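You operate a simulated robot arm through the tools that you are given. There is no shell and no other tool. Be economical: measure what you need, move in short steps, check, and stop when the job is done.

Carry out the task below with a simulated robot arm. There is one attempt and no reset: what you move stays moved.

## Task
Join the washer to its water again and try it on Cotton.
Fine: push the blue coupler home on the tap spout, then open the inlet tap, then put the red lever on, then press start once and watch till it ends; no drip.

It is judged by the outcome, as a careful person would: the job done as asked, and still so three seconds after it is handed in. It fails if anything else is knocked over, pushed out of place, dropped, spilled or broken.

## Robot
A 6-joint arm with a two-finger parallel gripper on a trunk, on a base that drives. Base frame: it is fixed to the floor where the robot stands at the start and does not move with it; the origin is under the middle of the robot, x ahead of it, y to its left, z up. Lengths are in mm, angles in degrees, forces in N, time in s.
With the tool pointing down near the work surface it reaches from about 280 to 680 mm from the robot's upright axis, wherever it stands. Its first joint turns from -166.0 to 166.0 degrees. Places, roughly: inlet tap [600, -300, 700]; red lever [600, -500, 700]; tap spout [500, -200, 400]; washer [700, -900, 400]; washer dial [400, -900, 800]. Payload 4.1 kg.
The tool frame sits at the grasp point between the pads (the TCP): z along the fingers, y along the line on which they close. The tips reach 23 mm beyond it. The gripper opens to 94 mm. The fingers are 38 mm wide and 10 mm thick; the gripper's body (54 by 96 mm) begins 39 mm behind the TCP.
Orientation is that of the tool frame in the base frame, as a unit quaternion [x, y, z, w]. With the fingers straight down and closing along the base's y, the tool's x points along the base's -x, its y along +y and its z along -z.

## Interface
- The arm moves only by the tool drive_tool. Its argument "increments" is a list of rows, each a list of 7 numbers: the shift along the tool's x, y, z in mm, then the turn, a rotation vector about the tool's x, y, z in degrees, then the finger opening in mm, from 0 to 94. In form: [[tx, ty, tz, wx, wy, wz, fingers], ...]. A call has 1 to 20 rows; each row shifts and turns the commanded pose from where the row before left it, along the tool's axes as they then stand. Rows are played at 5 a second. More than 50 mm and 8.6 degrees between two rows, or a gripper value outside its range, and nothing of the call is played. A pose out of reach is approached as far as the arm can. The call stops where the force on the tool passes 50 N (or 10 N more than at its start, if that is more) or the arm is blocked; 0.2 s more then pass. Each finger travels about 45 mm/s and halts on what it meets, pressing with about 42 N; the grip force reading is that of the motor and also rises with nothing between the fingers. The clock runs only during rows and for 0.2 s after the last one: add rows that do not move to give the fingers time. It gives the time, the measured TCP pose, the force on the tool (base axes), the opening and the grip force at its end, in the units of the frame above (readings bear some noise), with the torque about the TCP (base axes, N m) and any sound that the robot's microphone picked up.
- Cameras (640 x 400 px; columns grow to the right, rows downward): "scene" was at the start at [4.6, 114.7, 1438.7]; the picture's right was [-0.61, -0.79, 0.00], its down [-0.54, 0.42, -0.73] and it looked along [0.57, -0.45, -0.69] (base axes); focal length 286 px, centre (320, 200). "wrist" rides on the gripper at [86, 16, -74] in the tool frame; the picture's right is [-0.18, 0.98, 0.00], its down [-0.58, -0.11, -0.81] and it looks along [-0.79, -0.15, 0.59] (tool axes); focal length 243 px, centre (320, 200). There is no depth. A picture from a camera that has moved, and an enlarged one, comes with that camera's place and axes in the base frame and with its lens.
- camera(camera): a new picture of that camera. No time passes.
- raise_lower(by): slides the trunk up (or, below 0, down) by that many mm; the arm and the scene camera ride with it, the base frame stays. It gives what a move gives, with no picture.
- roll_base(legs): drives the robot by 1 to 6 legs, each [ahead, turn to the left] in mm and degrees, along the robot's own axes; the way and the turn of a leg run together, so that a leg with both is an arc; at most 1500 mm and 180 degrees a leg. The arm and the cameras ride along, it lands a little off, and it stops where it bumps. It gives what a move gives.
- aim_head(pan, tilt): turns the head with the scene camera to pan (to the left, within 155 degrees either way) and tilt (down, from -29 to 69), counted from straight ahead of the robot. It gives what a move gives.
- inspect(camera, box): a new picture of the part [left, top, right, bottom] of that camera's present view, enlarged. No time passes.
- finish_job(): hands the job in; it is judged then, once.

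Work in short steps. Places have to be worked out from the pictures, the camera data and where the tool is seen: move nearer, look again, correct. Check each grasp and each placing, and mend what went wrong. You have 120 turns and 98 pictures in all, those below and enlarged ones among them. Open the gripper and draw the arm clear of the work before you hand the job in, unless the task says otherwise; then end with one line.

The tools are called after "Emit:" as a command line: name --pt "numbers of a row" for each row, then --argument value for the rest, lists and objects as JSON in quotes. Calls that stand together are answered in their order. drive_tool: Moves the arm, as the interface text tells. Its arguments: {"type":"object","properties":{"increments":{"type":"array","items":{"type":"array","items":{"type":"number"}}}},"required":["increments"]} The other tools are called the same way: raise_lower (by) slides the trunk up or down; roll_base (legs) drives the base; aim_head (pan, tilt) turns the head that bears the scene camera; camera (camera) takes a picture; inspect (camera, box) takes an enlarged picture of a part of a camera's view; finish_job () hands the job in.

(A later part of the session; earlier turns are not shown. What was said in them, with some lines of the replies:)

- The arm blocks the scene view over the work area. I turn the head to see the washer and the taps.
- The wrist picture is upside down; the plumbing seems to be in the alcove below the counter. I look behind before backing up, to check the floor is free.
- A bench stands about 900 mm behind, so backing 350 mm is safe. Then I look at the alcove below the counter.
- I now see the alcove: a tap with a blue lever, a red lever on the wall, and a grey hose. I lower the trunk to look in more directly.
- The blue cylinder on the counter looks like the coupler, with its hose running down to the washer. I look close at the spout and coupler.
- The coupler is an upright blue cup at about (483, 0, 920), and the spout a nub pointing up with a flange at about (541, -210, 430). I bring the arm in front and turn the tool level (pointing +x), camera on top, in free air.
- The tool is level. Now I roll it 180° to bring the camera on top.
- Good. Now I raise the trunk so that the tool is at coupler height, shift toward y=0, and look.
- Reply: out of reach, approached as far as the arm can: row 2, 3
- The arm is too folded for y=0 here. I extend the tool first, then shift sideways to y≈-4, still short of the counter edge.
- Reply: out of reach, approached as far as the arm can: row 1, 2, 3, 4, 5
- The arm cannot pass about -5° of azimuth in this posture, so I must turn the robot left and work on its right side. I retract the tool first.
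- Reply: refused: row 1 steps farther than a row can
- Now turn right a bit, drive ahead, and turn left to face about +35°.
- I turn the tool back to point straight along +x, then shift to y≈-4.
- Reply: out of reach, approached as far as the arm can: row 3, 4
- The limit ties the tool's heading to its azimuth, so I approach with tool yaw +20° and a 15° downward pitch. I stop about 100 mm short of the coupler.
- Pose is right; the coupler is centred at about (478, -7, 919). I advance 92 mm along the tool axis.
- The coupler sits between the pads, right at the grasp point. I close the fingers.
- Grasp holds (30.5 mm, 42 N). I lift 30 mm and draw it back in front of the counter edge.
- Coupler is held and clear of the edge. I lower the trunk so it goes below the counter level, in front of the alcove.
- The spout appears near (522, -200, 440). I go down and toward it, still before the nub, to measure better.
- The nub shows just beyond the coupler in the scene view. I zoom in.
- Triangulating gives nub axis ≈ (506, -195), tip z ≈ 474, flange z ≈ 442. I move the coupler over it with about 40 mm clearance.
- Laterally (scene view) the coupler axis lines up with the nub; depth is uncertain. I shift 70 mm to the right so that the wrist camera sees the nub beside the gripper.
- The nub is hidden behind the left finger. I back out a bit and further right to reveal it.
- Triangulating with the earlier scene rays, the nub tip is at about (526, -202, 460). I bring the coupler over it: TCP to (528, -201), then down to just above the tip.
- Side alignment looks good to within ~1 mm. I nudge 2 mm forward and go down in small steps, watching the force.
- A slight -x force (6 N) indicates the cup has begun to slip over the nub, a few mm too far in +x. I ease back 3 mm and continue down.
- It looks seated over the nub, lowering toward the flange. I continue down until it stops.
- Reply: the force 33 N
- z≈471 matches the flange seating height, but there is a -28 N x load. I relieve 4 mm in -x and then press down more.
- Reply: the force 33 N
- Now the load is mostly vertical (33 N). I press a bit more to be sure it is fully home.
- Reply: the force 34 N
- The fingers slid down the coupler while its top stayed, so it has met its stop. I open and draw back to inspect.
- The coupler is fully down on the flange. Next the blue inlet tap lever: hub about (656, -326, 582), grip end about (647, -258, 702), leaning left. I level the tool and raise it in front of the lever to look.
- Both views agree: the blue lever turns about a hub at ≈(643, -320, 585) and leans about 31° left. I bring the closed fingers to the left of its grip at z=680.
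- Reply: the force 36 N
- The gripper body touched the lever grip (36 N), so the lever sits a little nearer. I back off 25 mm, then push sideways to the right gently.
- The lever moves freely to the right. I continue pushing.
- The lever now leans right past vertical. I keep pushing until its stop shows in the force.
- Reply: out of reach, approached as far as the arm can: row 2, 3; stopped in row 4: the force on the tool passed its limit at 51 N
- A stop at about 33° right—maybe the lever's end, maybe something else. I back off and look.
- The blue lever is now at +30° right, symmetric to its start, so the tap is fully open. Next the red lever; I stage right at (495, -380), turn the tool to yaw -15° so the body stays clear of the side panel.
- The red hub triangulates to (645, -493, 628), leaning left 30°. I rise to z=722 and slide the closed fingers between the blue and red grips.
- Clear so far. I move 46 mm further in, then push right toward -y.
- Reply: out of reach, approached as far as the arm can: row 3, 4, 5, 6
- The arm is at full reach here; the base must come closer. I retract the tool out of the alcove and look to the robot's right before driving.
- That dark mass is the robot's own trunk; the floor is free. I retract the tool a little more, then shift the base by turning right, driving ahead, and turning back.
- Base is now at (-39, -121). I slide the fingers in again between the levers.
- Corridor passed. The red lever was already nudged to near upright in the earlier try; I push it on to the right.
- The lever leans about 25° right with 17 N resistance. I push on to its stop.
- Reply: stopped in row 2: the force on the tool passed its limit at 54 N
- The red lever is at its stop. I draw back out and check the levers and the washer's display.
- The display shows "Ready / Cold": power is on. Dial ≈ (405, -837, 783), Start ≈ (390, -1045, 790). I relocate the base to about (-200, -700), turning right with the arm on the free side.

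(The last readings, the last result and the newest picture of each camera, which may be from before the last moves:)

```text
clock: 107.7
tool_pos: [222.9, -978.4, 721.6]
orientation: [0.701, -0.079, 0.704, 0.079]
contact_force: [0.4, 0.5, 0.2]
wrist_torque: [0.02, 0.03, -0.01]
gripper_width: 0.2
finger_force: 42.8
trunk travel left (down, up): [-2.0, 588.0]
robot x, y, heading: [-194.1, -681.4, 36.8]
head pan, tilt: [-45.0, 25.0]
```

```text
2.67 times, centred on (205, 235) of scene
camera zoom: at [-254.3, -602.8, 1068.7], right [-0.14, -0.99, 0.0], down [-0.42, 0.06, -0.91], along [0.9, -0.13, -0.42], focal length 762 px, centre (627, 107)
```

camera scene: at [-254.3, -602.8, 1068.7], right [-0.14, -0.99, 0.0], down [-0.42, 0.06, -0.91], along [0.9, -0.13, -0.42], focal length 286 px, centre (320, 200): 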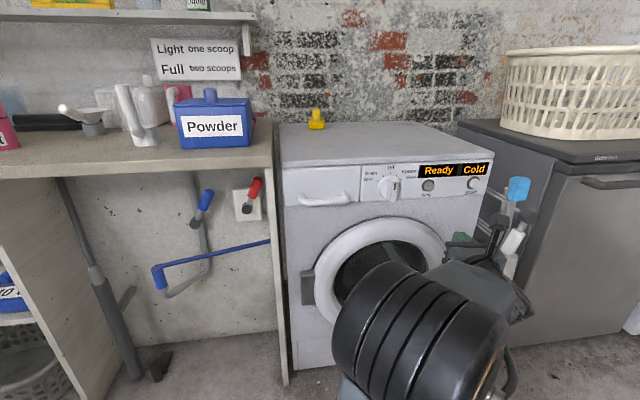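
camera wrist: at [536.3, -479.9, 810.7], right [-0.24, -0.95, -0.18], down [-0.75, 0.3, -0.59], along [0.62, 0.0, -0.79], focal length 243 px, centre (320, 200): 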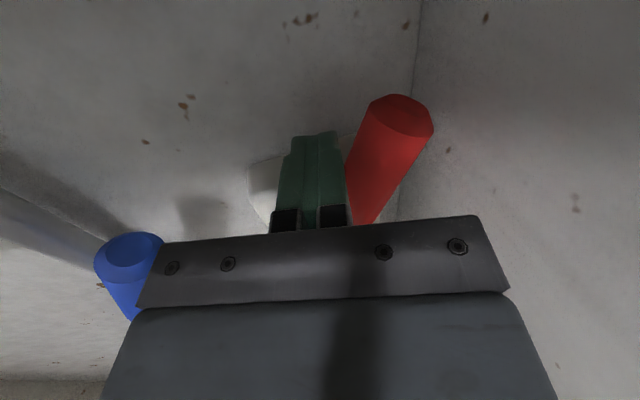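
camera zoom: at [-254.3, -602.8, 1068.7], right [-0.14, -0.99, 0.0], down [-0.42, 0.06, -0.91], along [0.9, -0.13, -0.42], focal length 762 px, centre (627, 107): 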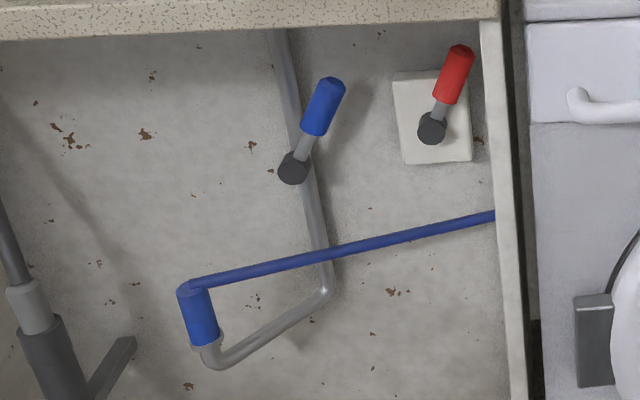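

Levers and coupler are as wanted. The dial pointer is on Off; Cotton is 30° clockwise. The bar front triangulates to ≈(427, -903, 761), Start to ≈(435, -1151, 765). I line up before the dial with the fingers open.

Emit:
drive_tool --pt "0 0 0 6.5 0 0 20" --pt "0 0 0 6.5 0 0 40" --pt "10 -19 33 0 0 0 56" --pt "10 -19 33 0 0 0 56" --pt "10 -19 33 0 0 0 56" --pt "9 -18 33 0 0 0 56" --pt "0 0 0 0 0 0 56"

Emit:
camera --camera "wrist"

Emit:
inspect --camera "scene" --box '[320, 150, 480, 250]'

```text
clock: 109.3
tool_pos: [355.0, -898.4, 762.7]
orientation: [0.704, 0.0, 0.71, 0.0]
contact_force: [0.3, 0.5, -0.1]
wrist_torque: [-0.02, -0.02, -0.01]
gripper_width: 56.1
finger_force: 0.0
trunk travel left (down, up): [-2.0, 588.0]
robot x, y, heading: [-199.4, -686.7, 37.1]
head pan, tilt: [-45.0, 25.0]
```

```text
26 pictures are left
camera wrist: at [280.0, -914.4, 848.2], right [0.0, -0.98, -0.18], down [-0.8, 0.11, -0.59], along [0.6, 0.15, -0.79], focal length 243 px, centre (320, 200)
```

wrist: 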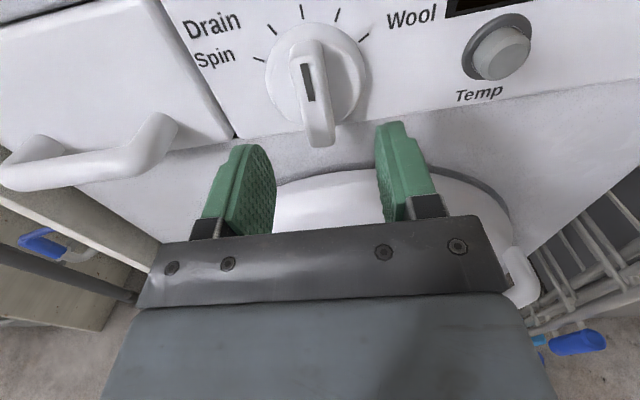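

```text
4.00 times, centred on (400, 200) of scene
camera zoom: at [-254.3, -602.8, 1068.8], right [-0.14, -0.99, 0.0], down [-0.42, 0.06, -0.91], along [0.9, -0.13, -0.42], focal length 1143 px, centre (0, 200)
```

zoom: 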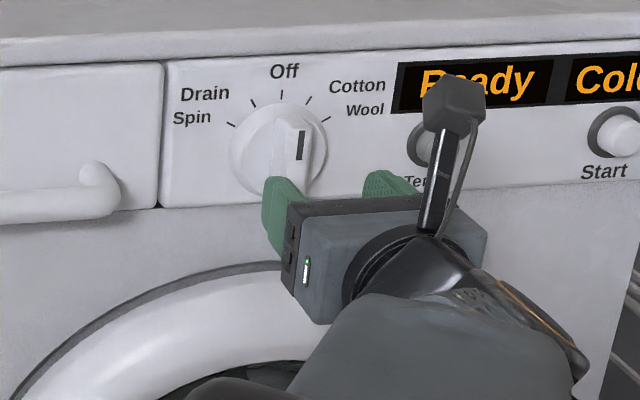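

The wrist view puts the bar at y≈-891, z≈760. I shift 6 mm left and move in to straddle the bar.

Emit:
drive_tool --pt "-2 -6 20 0 0 0 56" --pt "0 0 20 0 0 0 56" --pt "0 0 16 0 0 0 56" --pt "0 0 15 0 0 0 56" --pt "0 0 0 0 0 0 56"

Emit:
camera --camera "wrist"

```text
clock: 110.2
tool_pos: [411.0, -896.5, 760.2]
orientation: [0.706, 0.003, 0.708, -0.001]
contact_force: [-38.4, 13.1, 0.9]
wrist_torque: [-0.06, -0.02, -0.01]
gripper_width: 55.6
finger_force: 0.0
trunk travel left (down, up): [-2.0, 588.0]
robot x, y, heading: [-198.2, -687.0, 36.8]
head pan, tilt: [-45.0, 25.0]
stopped in row 4: the force on the tool passed its limit at 88 N (the readings are from after the stop); the commanded pose is now the measured one
```

```text
24 pictures are left
camera wrist: at [336.4, -913.1, 846.5], right [0.0, -0.98, -0.18], down [-0.81, 0.1, -0.58], along [0.59, 0.15, -0.79], focal length 243 px, centre (320, 200)
```

wrist: 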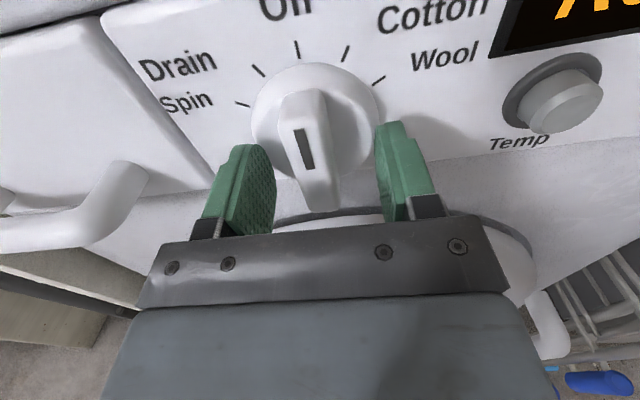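

The fingertips met the dial's disc, so the panel is nearer (x≈434) and the dial axis is at about (-895, 775). I back off 5 mm, raise 15 mm and close gently on the bar.

Emit:
drive_tool --pt "0 0 -5 0 0 0 56" --pt "8 0 0 0 0 0 56" --pt "7 0 0 0 0 0 56" --pt "0 0 0 0 0 0 45" --pt "0 0 0 0 0 0 34"

Emit:
camera --camera "wrist"

```text
clock: 111.4
tool_pos: [409.1, -898.4, 771.6]
orientation: [0.708, 0.002, 0.706, -0.001]
contact_force: [0.2, -0.3, -0.3]
wrist_torque: [0.02, 0.02, 0.02]
gripper_width: 34.3
finger_force: 0.0
trunk travel left (down, up): [-2.0, 588.0]
robot x, y, heading: [-197.2, -684.1, 37.0]
head pan, tilt: [-45.0, 25.0]
```

```text
23 pictures are left
camera wrist: at [334.7, -914.0, 858.5], right [0.0, -0.98, -0.18], down [-0.81, 0.11, -0.58], along [0.59, 0.15, -0.79], focal length 243 px, centre (320, 200)
```

wrist: 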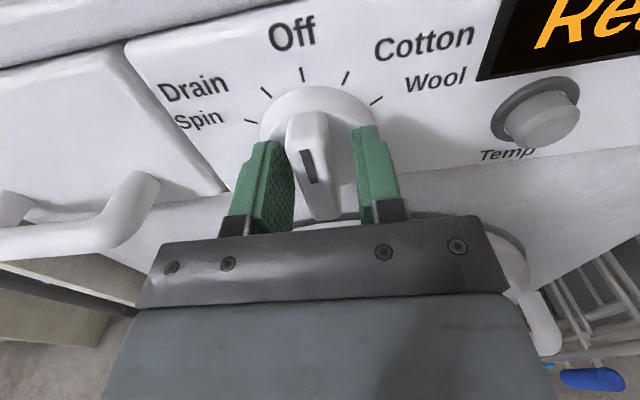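

The bar is between the pads, slightly left. I shift 4 mm left and close.

Emit:
drive_tool --pt "2 -4 0 0 0 0 34" --pt "0 0 0 0 0 0 26" --pt "0 0 0 0 0 0 18" --pt "0 0 0 0 0 0 8" --pt "0 0 0 0 0 0 8"

```text
clock: 112.6
tool_pos: [407.5, -894.3, 774.4]
orientation: [0.708, 0.0, 0.707, 0.0]
contact_force: [1.6, -8.5, 1.1]
wrist_torque: [-0.09, 0.45, 0.18]
gripper_width: 18.8
finger_force: 45.0
trunk travel left (down, up): [-2.0, 588.0]
robot x, y, heading: [-198.1, -686.6, 37.0]
head pan, tilt: [-45.0, 25.0]
```

Gripped at 18.8 mm. I turn 30° clockwise in small steps.

Emit:
drive_tool --pt "0 1.5 0 0 0 0 8" --pt "0 0 0 0 0 6 8" --pt "0 0 0 0 0 6 8" --pt "0 0 0 0 0 6 8" --pt "0 0 0 0 0 6 8" --pt "0 0 0 0 0 6 8" --pt "0 0 0 0 0 0 8"

Emit:
inspect --camera "scene" --box '[340, 150, 500, 250]'

```text
clock: 114.2
tool_pos: [409.1, -900.0, 771.9]
orientation: [0.683, -0.188, 0.682, -0.182]
contact_force: [2.7, -41.2, -5.3]
wrist_torque: [-0.4, -0.57, 0.25]
gripper_width: 19.2
finger_force: 45.0
trunk travel left (down, up): [-2.0, 588.0]
robot x, y, heading: [-200.5, -688.7, 36.8]
head pan, tilt: [-45.0, 25.0]
```

```text
4.00 times, centred on (420, 200) of scene
camera zoom: at [-253.5, -605.7, 1069.0], right [-0.15, -0.99, 0.0], down [-0.42, 0.06, -0.91], along [0.9, -0.13, -0.42], focal length 1143 px, centre (-80, 200)
```

zoom: 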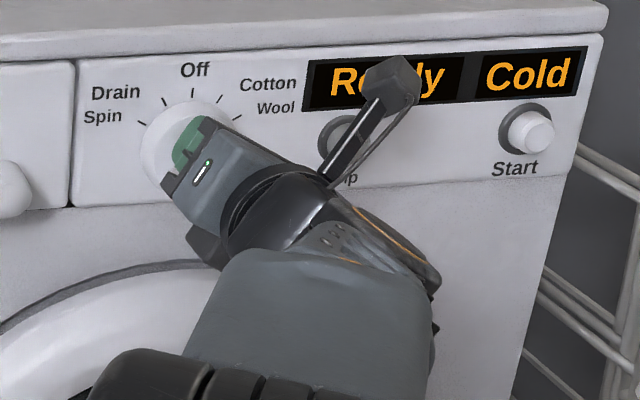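

The turn is done (≈30°). I open the fingers, which relieves the side load, and back off to see the dial.

Emit:
drive_tool --pt "0 4 0 0 0 0 24" --pt "0 0 0 0 0 0 34" --pt "0 0 0 0 0 0 44" --pt "0 0 -20 0 0 0 44" --pt "0 0 -30 0 0 0 44" --pt "0 0 -30 0 0 0 44" --pt "-30 0 -20 0 0 0 44" --pt "-40 0 0 0 0 0 44" --pt "0 0 0 0 0 0 44"

Emit:
inspect --camera "scene" --box '[355, 155, 495, 225]'

```text
clock: 116.2
tool_pos: [308.9, -866.5, 707.6]
orientation: [0.684, -0.181, 0.682, -0.183]
contact_force: [0.8, 0.4, 0.4]
wrist_torque: [0.0, -0.02, 0.01]
gripper_width: 43.8
finger_force: 0.1
trunk travel left (down, up): [-2.0, 588.0]
robot x, y, heading: [-194.5, -684.2, 36.9]
head pan, tilt: [-45.0, 25.0]
```

```text
4.57 times, centred on (425, 190) of scene
camera zoom: at [-254.4, -603.0, 1068.8], right [-0.14, -0.99, 0.0], down [-0.42, 0.06, -0.91], along [0.9, -0.13, -0.42], focal length 1307 px, centre (-160, 246)
```

zoom: 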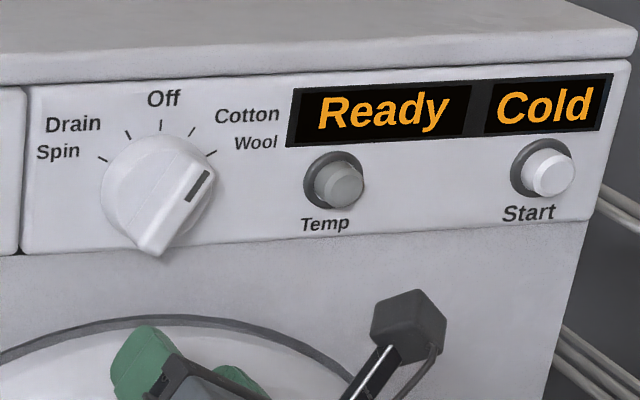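

The dial is at Cotton (about 30°). I straighten and close the gripper and move in front of the Start button at about (415, -1135, 774).

Emit:
drive_tool --pt "0 0 0 0 0 -6 30" --pt "0 0 0 0 0 -6 20" --pt "0 0 0 0 0 -6 10" --pt "0 0 0 0 0 -6 0" --pt "0 0 0 0 0 -6 0" --pt "9.4 38.3 5.1 0 0 0 0" --pt "9.4 38.3 5.1 0 0 0 0" --pt "9.4 38.3 5.1 0 0 0 0" --pt "9.4 38.3 5.1 0 0 0 0" --pt "9.4 38.3 5.1 0 0 0 0" --pt "9.4 38.3 5.1 0 0 0 0" --pt "9.4 38.3 5.1 0 0 0 0" --pt "0 0 0 0 0 0 0"

Emit:
camera --camera "wrist"

Emit:
camera --camera "scene"

```text
clock: 119.0
tool_pos: [346.5, -1132.9, 777.6]
orientation: [0.707, 0.001, 0.707, -0.001]
contact_force: [-0.3, -0.8, 0.5]
wrist_torque: [0.0, -0.02, 0.01]
gripper_width: 0.1
finger_force: 41.8
trunk travel left (down, up): [-2.0, 588.0]
robot x, y, heading: [-198.3, -688.6, 37.1]
head pan, tilt: [-45.0, 25.0]
```

```text
20 pictures are left
camera wrist: at [272.0, -1148.8, 864.5], right [0.0, -0.98, -0.18], down [-0.81, 0.11, -0.58], along [0.59, 0.15, -0.79], focal length 243 px, centre (320, 200)
```

wrist: 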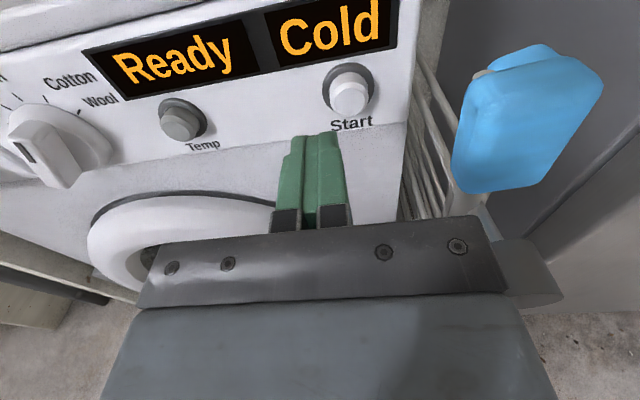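

```text
19 pictures are left
camera scene: at [-254.3, -603.0, 1068.8], right [-0.14, -0.99, 0.0], down [-0.42, 0.06, -0.91], along [0.9, -0.13, -0.42], focal length 286 px, centre (320, 200)
```

scene: 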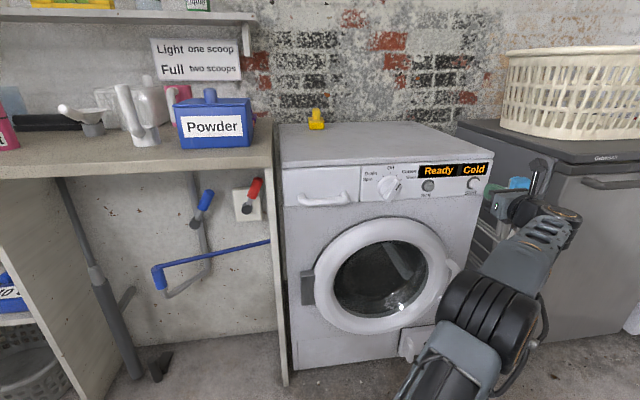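

Start's front is at about (427, -1149, 771). I align and approach to just short of it.

Emit:
drive_tool --pt "-5 16 10 0 0 0 0" --pt "0 0 15 0 0 0 0" --pt "0 0 15 0 0 0 0" --pt "0 0 0 0 0 0 0"

Emit:
camera --camera "wrist"

```text
clock: 120.0
tool_pos: [386.7, -1147.8, 770.7]
orientation: [0.708, 0.002, 0.706, -0.002]
contact_force: [0.4, -0.2, 0.3]
wrist_torque: [-0.02, 0.0, -0.01]
gripper_width: 0.2
finger_force: 42.3
trunk travel left (down, up): [-2.0, 588.0]
robot x, y, heading: [-199.6, -686.4, 36.9]
head pan, tilt: [-45.0, 25.0]
```

```text
18 pictures are left
camera wrist: at [312.0, -1163.7, 857.9], right [0.0, -0.98, -0.18], down [-0.81, 0.11, -0.58], along [0.59, 0.15, -0.79], focal length 243 px, centre (320, 200)
```

wrist: 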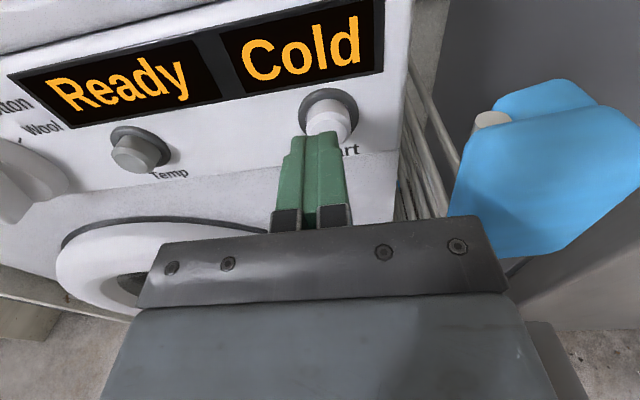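

Aligned with the button. I press forward in 4 mm steps.

Emit:
drive_tool --pt "1 2 4 0 0 0 0" --pt "0 0 4 0 0 0 0" --pt "0 0 4 0 0 0 0" --pt "0 0 4 0 0 0 0"

Emit:
inspect --camera "scene" --box '[385, 155, 525, 225]'

```text
clock: 121.0
tool_pos: [398.1, -1147.5, 771.7]
orientation: [0.708, 0.001, 0.706, -0.001]
contact_force: [0.6, 0.1, -0.1]
wrist_torque: [-0.02, 0.0, 0.05]
gripper_width: 0.1
finger_force: 42.0
out of reach, approached as far as the arm can: row 4
trunk travel left (down, up): [-2.0, 588.0]
robot x, y, heading: [-194.9, -685.7, 36.8]
head pan, tilt: [-45.0, 25.0]
```

```text
4.57 times, centred on (455, 190) of scene
camera zoom: at [-254.3, -603.1, 1068.8], right [-0.14, -0.99, 0.0], down [-0.42, 0.06, -0.91], along [0.9, -0.13, -0.42], focal length 1307 px, centre (-297, 246)
```

zoom: 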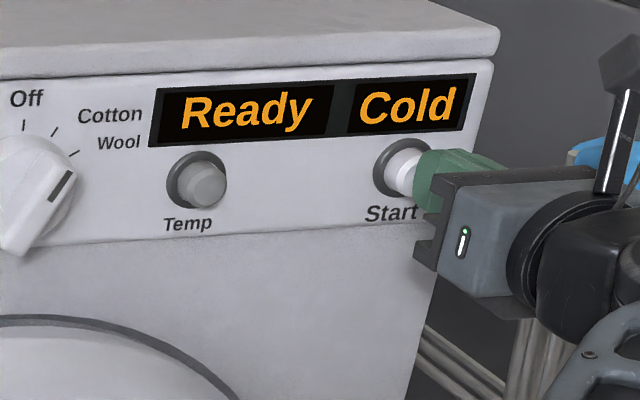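

Just out of reach at this yaw. I ease back, turn the tool to yaw -15° to gain reach, and then press straight in.

Emit:
drive_tool --pt "0 -5 -6 0 0 0 0" --pt "0 0 0 -7.5 0 0 0" --pt "0 0 0 -7.5 0 0 0" --pt "0 -1 3.9 0 0 0 0" --pt "0 -1 3.9 0 0 0 0" --pt "0 -1 3.9 0 0 0 0" --pt "0 0 0 0 0 0 0"

Emit:
inspect --camera "scene" --box '[385, 155, 525, 225]'

```text
clock: 122.6
tool_pos: [401.8, -1141.2, 771.9]
orientation: [0.702, -0.091, 0.7, 0.092]
contact_force: [0.7, 0.2, -0.7]
wrist_torque: [0.05, 0.02, 0.01]
gripper_width: 0.1
finger_force: 41.7
trunk travel left (down, up): [-2.0, 588.0]
robot x, y, heading: [-198.7, -686.8, 36.8]
head pan, tilt: [-45.0, 25.0]
```

```text
4.57 times, centred on (455, 190) of scene
camera zoom: at [-254.3, -603.0, 1068.8], right [-0.14, -0.99, 0.0], down [-0.42, 0.06, -0.91], along [0.9, -0.13, -0.42], focal length 1307 px, centre (-297, 246)
```

zoom: 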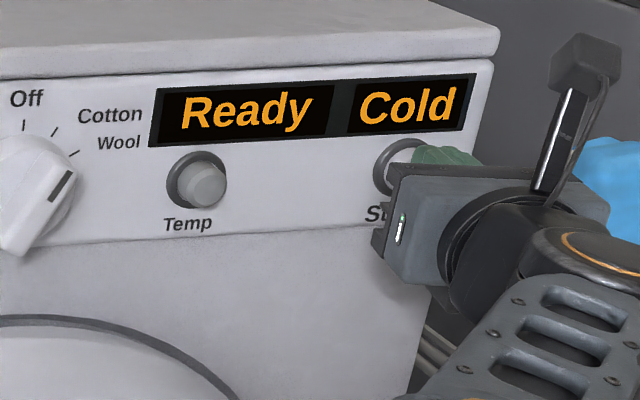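

Nothing touched yet; tip at x≈424. I continue in 3 mm steps.

Emit:
drive_tool --pt "0 -0.8 2.9 0 0 0 0" --pt "0 -0.8 2.9 0 0 0 0" --pt "0 -0.8 2.9 0 0 0 0"

```text
clock: 123.4
tool_pos: [412.6, -1140.3, 772.0]
orientation: [0.701, -0.092, 0.701, 0.092]
contact_force: [-2.7, -0.2, 0.5]
wrist_torque: [0.0, 0.05, -0.01]
gripper_width: 0.0
finger_force: 42.8
trunk travel left (down, up): [-2.0, 588.0]
robot x, y, heading: [-200.8, -685.1, 37.0]
head pan, tilt: [-45.0, 25.0]
heard: click
```

A click was heard: pressed. I withdraw straight away and look at the display.

Emit:
drive_tool --pt "0 5 -20 0 0 0 0" --pt "0 8 -30 0 0 0 0" --pt "0 8 -30 0 0 0 0" --pt "0 8 -30 0 0 0 0" --pt "0 0 0 0 0 0 0"

Emit:
camera --camera "scene"

```text
clock: 124.6
tool_pos: [298.9, -1141.7, 772.5]
orientation: [0.702, -0.091, 0.701, 0.092]
contact_force: [0.8, 0.0, -0.4]
wrist_torque: [0.01, -0.02, 0.0]
gripper_width: 0.1
finger_force: 42.2
trunk travel left (down, up): [-2.0, 588.0]
robot x, y, heading: [-197.4, -682.7, 36.9]
head pan, tilt: [-45.0, 25.0]
```

```text
15 pictures are left
camera scene: at [-254.3, -603.0, 1068.8], right [-0.14, -0.99, 0.0], down [-0.42, 0.06, -0.91], along [0.9, -0.13, -0.42], focal length 286 px, centre (320, 200)
```

scene: 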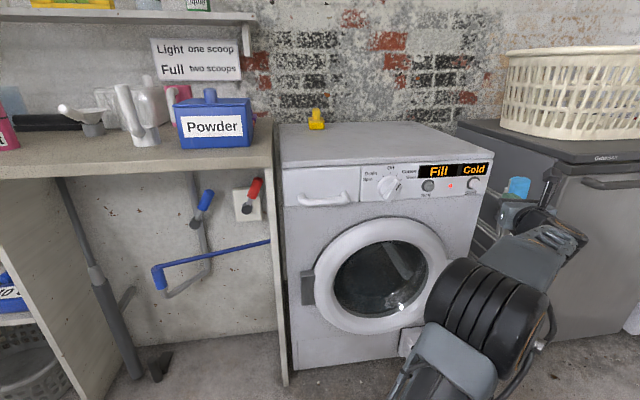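

It shows "Fill". I wait and watch, checking the coupler for drips.

Emit:
drive_tool --pt "0 0 0 0 0 0 0" --pt "0 0 0 0 0 0 0" --pt "0 0 0 0 0 0 0" --pt "0 0 0 0 0 0 0" --pt "0 0 0 0 0 0 0" --pt "0 0 0 0 0 0 0" --pt "0 0 0 0 0 0 0" --pt "0 0 0 0 0 0 0" --pt "0 0 0 0 0 0 0" --pt "0 0 0 0 0 0 0" --pt "0 0 0 0 0 0 0" --pt "0 0 0 0 0 0 0" --pt "0 0 0 0 0 0 0" --pt "0 0 0 0 0 0 0" --pt "0 0 0 0 0 0 0" --pt "0 0 0 0 0 0 0" --pt "0 0 0 0 0 0 0" --pt "0 0 0 0 0 0 0" --pt "0 0 0 0 0 0 0" --pt "0 0 0 0 0 0 0"

Emit:
inspect --camera "scene" --box '[130, 160, 490, 385]'

Emit:
inspect --camera "scene" --box '[130, 250, 230, 312]'

```text
clock: 128.8
tool_pos: [299.0, -1141.8, 773.2]
orientation: [0.702, -0.091, 0.7, 0.092]
contact_force: [0.4, -0.1, -0.1]
wrist_torque: [0.0, -0.02, -0.01]
gripper_width: 0.2
finger_force: 41.8
trunk travel left (down, up): [-2.0, 588.0]
robot x, y, heading: [-193.2, -682.2, 36.9]
head pan, tilt: [-45.0, 25.0]
```

```text
1.78 times, centred on (310, 272) of scene
camera zoom: at [-254.4, -603.0, 1068.8], right [-0.14, -0.99, 0.0], down [-0.42, 0.06, -0.91], along [0.9, -0.13, -0.42], focal length 508 px, centre (338, 71)
```

zoom: 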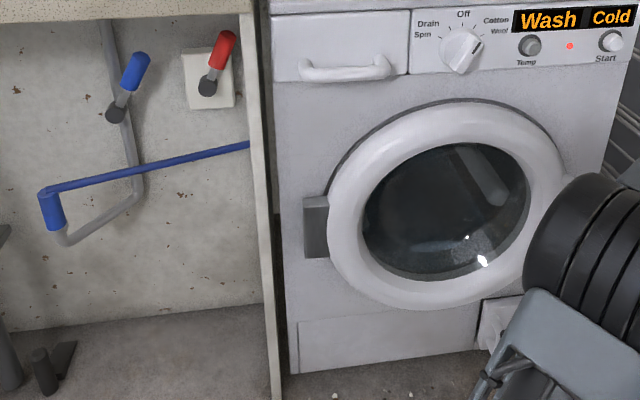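

```text
6.40 times, centred on (180, 281) of scene
camera zoom: at [-254.4, -603.0, 1068.8], right [-0.14, -0.99, 0.0], down [-0.42, 0.06, -0.91], along [0.9, -0.13, -0.42], focal length 1829 px, centre (1216, -318)
```

zoom: 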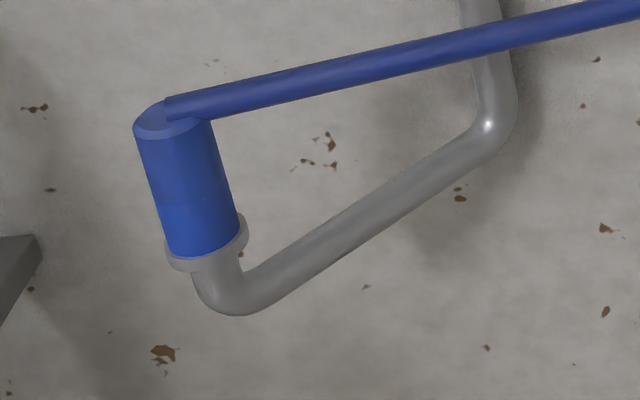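

It is on "Wash", with no drip at the coupler. I keep waiting and meanwhile open the gripper.

Emit:
drive_tool --pt "0 0 0 0 0 0 20" --pt "0 0 0 0 0 0 40" --pt "0 0 0 0 0 0 60" --pt "0 0 0 0 0 0 60" --pt "0 0 0 0 0 0 60" --pt "0 0 0 0 0 0 60" --pt "0 0 0 0 0 0 60" --pt "0 0 0 0 0 0 60" --pt "0 0 0 0 0 0 60" --pt "0 0 0 0 0 0 60" --pt "0 0 0 0 0 0 60" --pt "0 0 0 0 0 0 60" --pt "0 0 0 0 0 0 60" --pt "0 0 0 0 0 0 60" --pt "0 0 0 0 0 0 60" --pt "0 0 0 0 0 0 60" --pt "0 0 0 0 0 0 60" --pt "0 0 0 0 0 0 60" --pt "0 0 0 0 0 0 60" --pt "0 0 0 0 0 0 60"

Emit:
drive_tool --pt "0 0 0 0 0 0 60" --pt "0 0 0 0 0 0 60" --pt "0 0 0 0 0 0 60" --pt "0 0 0 0 0 0 60" --pt "0 0 0 0 0 0 60" --pt "0 0 0 0 0 0 60" --pt "0 0 0 0 0 0 60" --pt "0 0 0 0 0 0 60" --pt "0 0 0 0 0 0 60" --pt "0 0 0 0 0 0 60" --pt "0 0 0 0 0 0 60" --pt "0 0 0 0 0 0 60" --pt "0 0 0 0 0 0 60" --pt "0 0 0 0 0 0 60" --pt "0 0 0 0 0 0 60" --pt "0 0 0 0 0 0 60" --pt "0 0 0 0 0 0 60" --pt "0 0 0 0 0 0 60" --pt "0 0 0 0 0 0 60" --pt "0 0 0 0 0 0 60"

Emit:
inspect --camera "scene" --box '[130, 160, 490, 385]'

```text
clock: 133.0
tool_pos: [299.0, -1142.5, 772.7]
orientation: [0.701, -0.092, 0.701, 0.092]
contact_force: [-0.7, -0.8, -0.8]
wrist_torque: [-0.02, -0.02, 0.01]
gripper_width: 60.1
finger_force: 0.1
trunk travel left (down, up): [-2.0, 588.0]
robot x, y, heading: [-196.2, -685.6, 37.0]
head pan, tilt: [-45.0, 25.0]
```

```text
clock: 137.2
tool_pos: [298.7, -1143.2, 772.8]
orientation: [0.702, -0.091, 0.7, 0.092]
contact_force: [0.2, -0.2, -0.2]
wrist_torque: [0.0, 0.02, 0.0]
gripper_width: 59.8
finger_force: 0.0
trunk travel left (down, up): [-2.0, 588.0]
robot x, y, heading: [-200.9, -685.5, 37.1]
head pan, tilt: [-45.0, 25.0]
```

```text
1.78 times, centred on (310, 272) of scene
camera zoom: at [-254.4, -603.0, 1068.8], right [-0.14, -0.99, 0.0], down [-0.42, 0.06, -0.91], along [0.9, -0.13, -0.42], focal length 508 px, centre (338, 71)
```

zoom: 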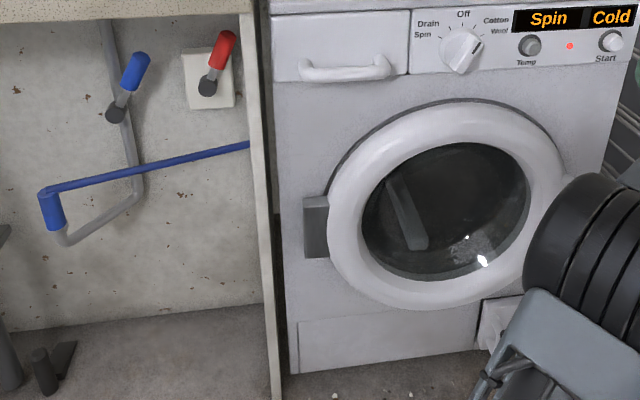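

Now "Spin", still no drip. I wait further for the end.

Emit:
drive_tool --pt "0 0 0 0 0 0 60" --pt "0 0 0 0 0 0 60" --pt "0 0 0 0 0 0 60" --pt "0 0 0 0 0 0 60" --pt "0 0 0 0 0 0 60" --pt "0 0 0 0 0 0 60" --pt "0 0 0 0 0 0 60" --pt "0 0 0 0 0 0 60" --pt "0 0 0 0 0 0 60" --pt "0 0 0 0 0 0 60" --pt "0 0 0 0 0 0 60" --pt "0 0 0 0 0 0 60" --pt "0 0 0 0 0 0 60" --pt "0 0 0 0 0 0 60" --pt "0 0 0 0 0 0 60" --pt "0 0 0 0 0 0 60" --pt "0 0 0 0 0 0 60" --pt "0 0 0 0 0 0 60" --pt "0 0 0 0 0 0 60" --pt "0 0 0 0 0 0 60"

Emit:
inspect --camera "scene" --box '[130, 160, 490, 385]'

```text
clock: 141.4
tool_pos: [299.6, -1142.7, 773.1]
orientation: [0.702, -0.091, 0.7, 0.092]
contact_force: [-0.4, 0.0, 0.1]
wrist_torque: [0.01, -0.01, -0.03]
gripper_width: 60.1
finger_force: 0.1
trunk travel left (down, up): [-2.0, 588.0]
robot x, y, heading: [-194.0, -685.0, 36.9]
head pan, tilt: [-45.0, 25.0]
```

```text
1.78 times, centred on (310, 272) of scene
camera zoom: at [-254.4, -603.0, 1068.8], right [-0.14, -0.99, 0.0], down [-0.42, 0.06, -0.91], along [0.9, -0.13, -0.42], focal length 508 px, centre (338, 71)
```

zoom: 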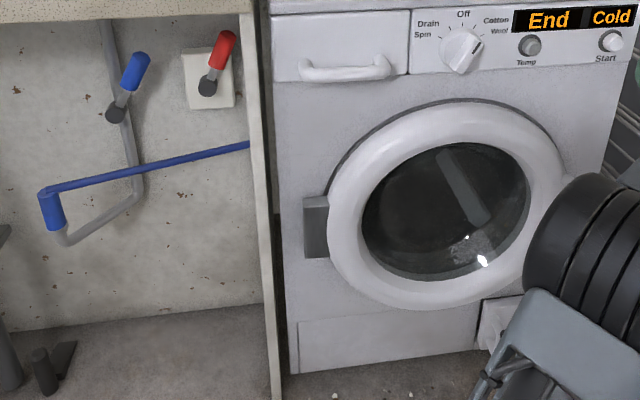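

The cycle shows "End", the floor below the coupler is dry, and the arm is clear with the gripper open. I hand the job in.

Emit:
finish_job

```text
The job is handed in.
```

The washer is back on its water. The blue coupler is fully down on the tap spout, the inlet tap is open and the red lever is on. With the dial on Cotton (temperature left at Cold) I pressed Start once, and the washer ran through to "End" with no drip seen at the coupler.
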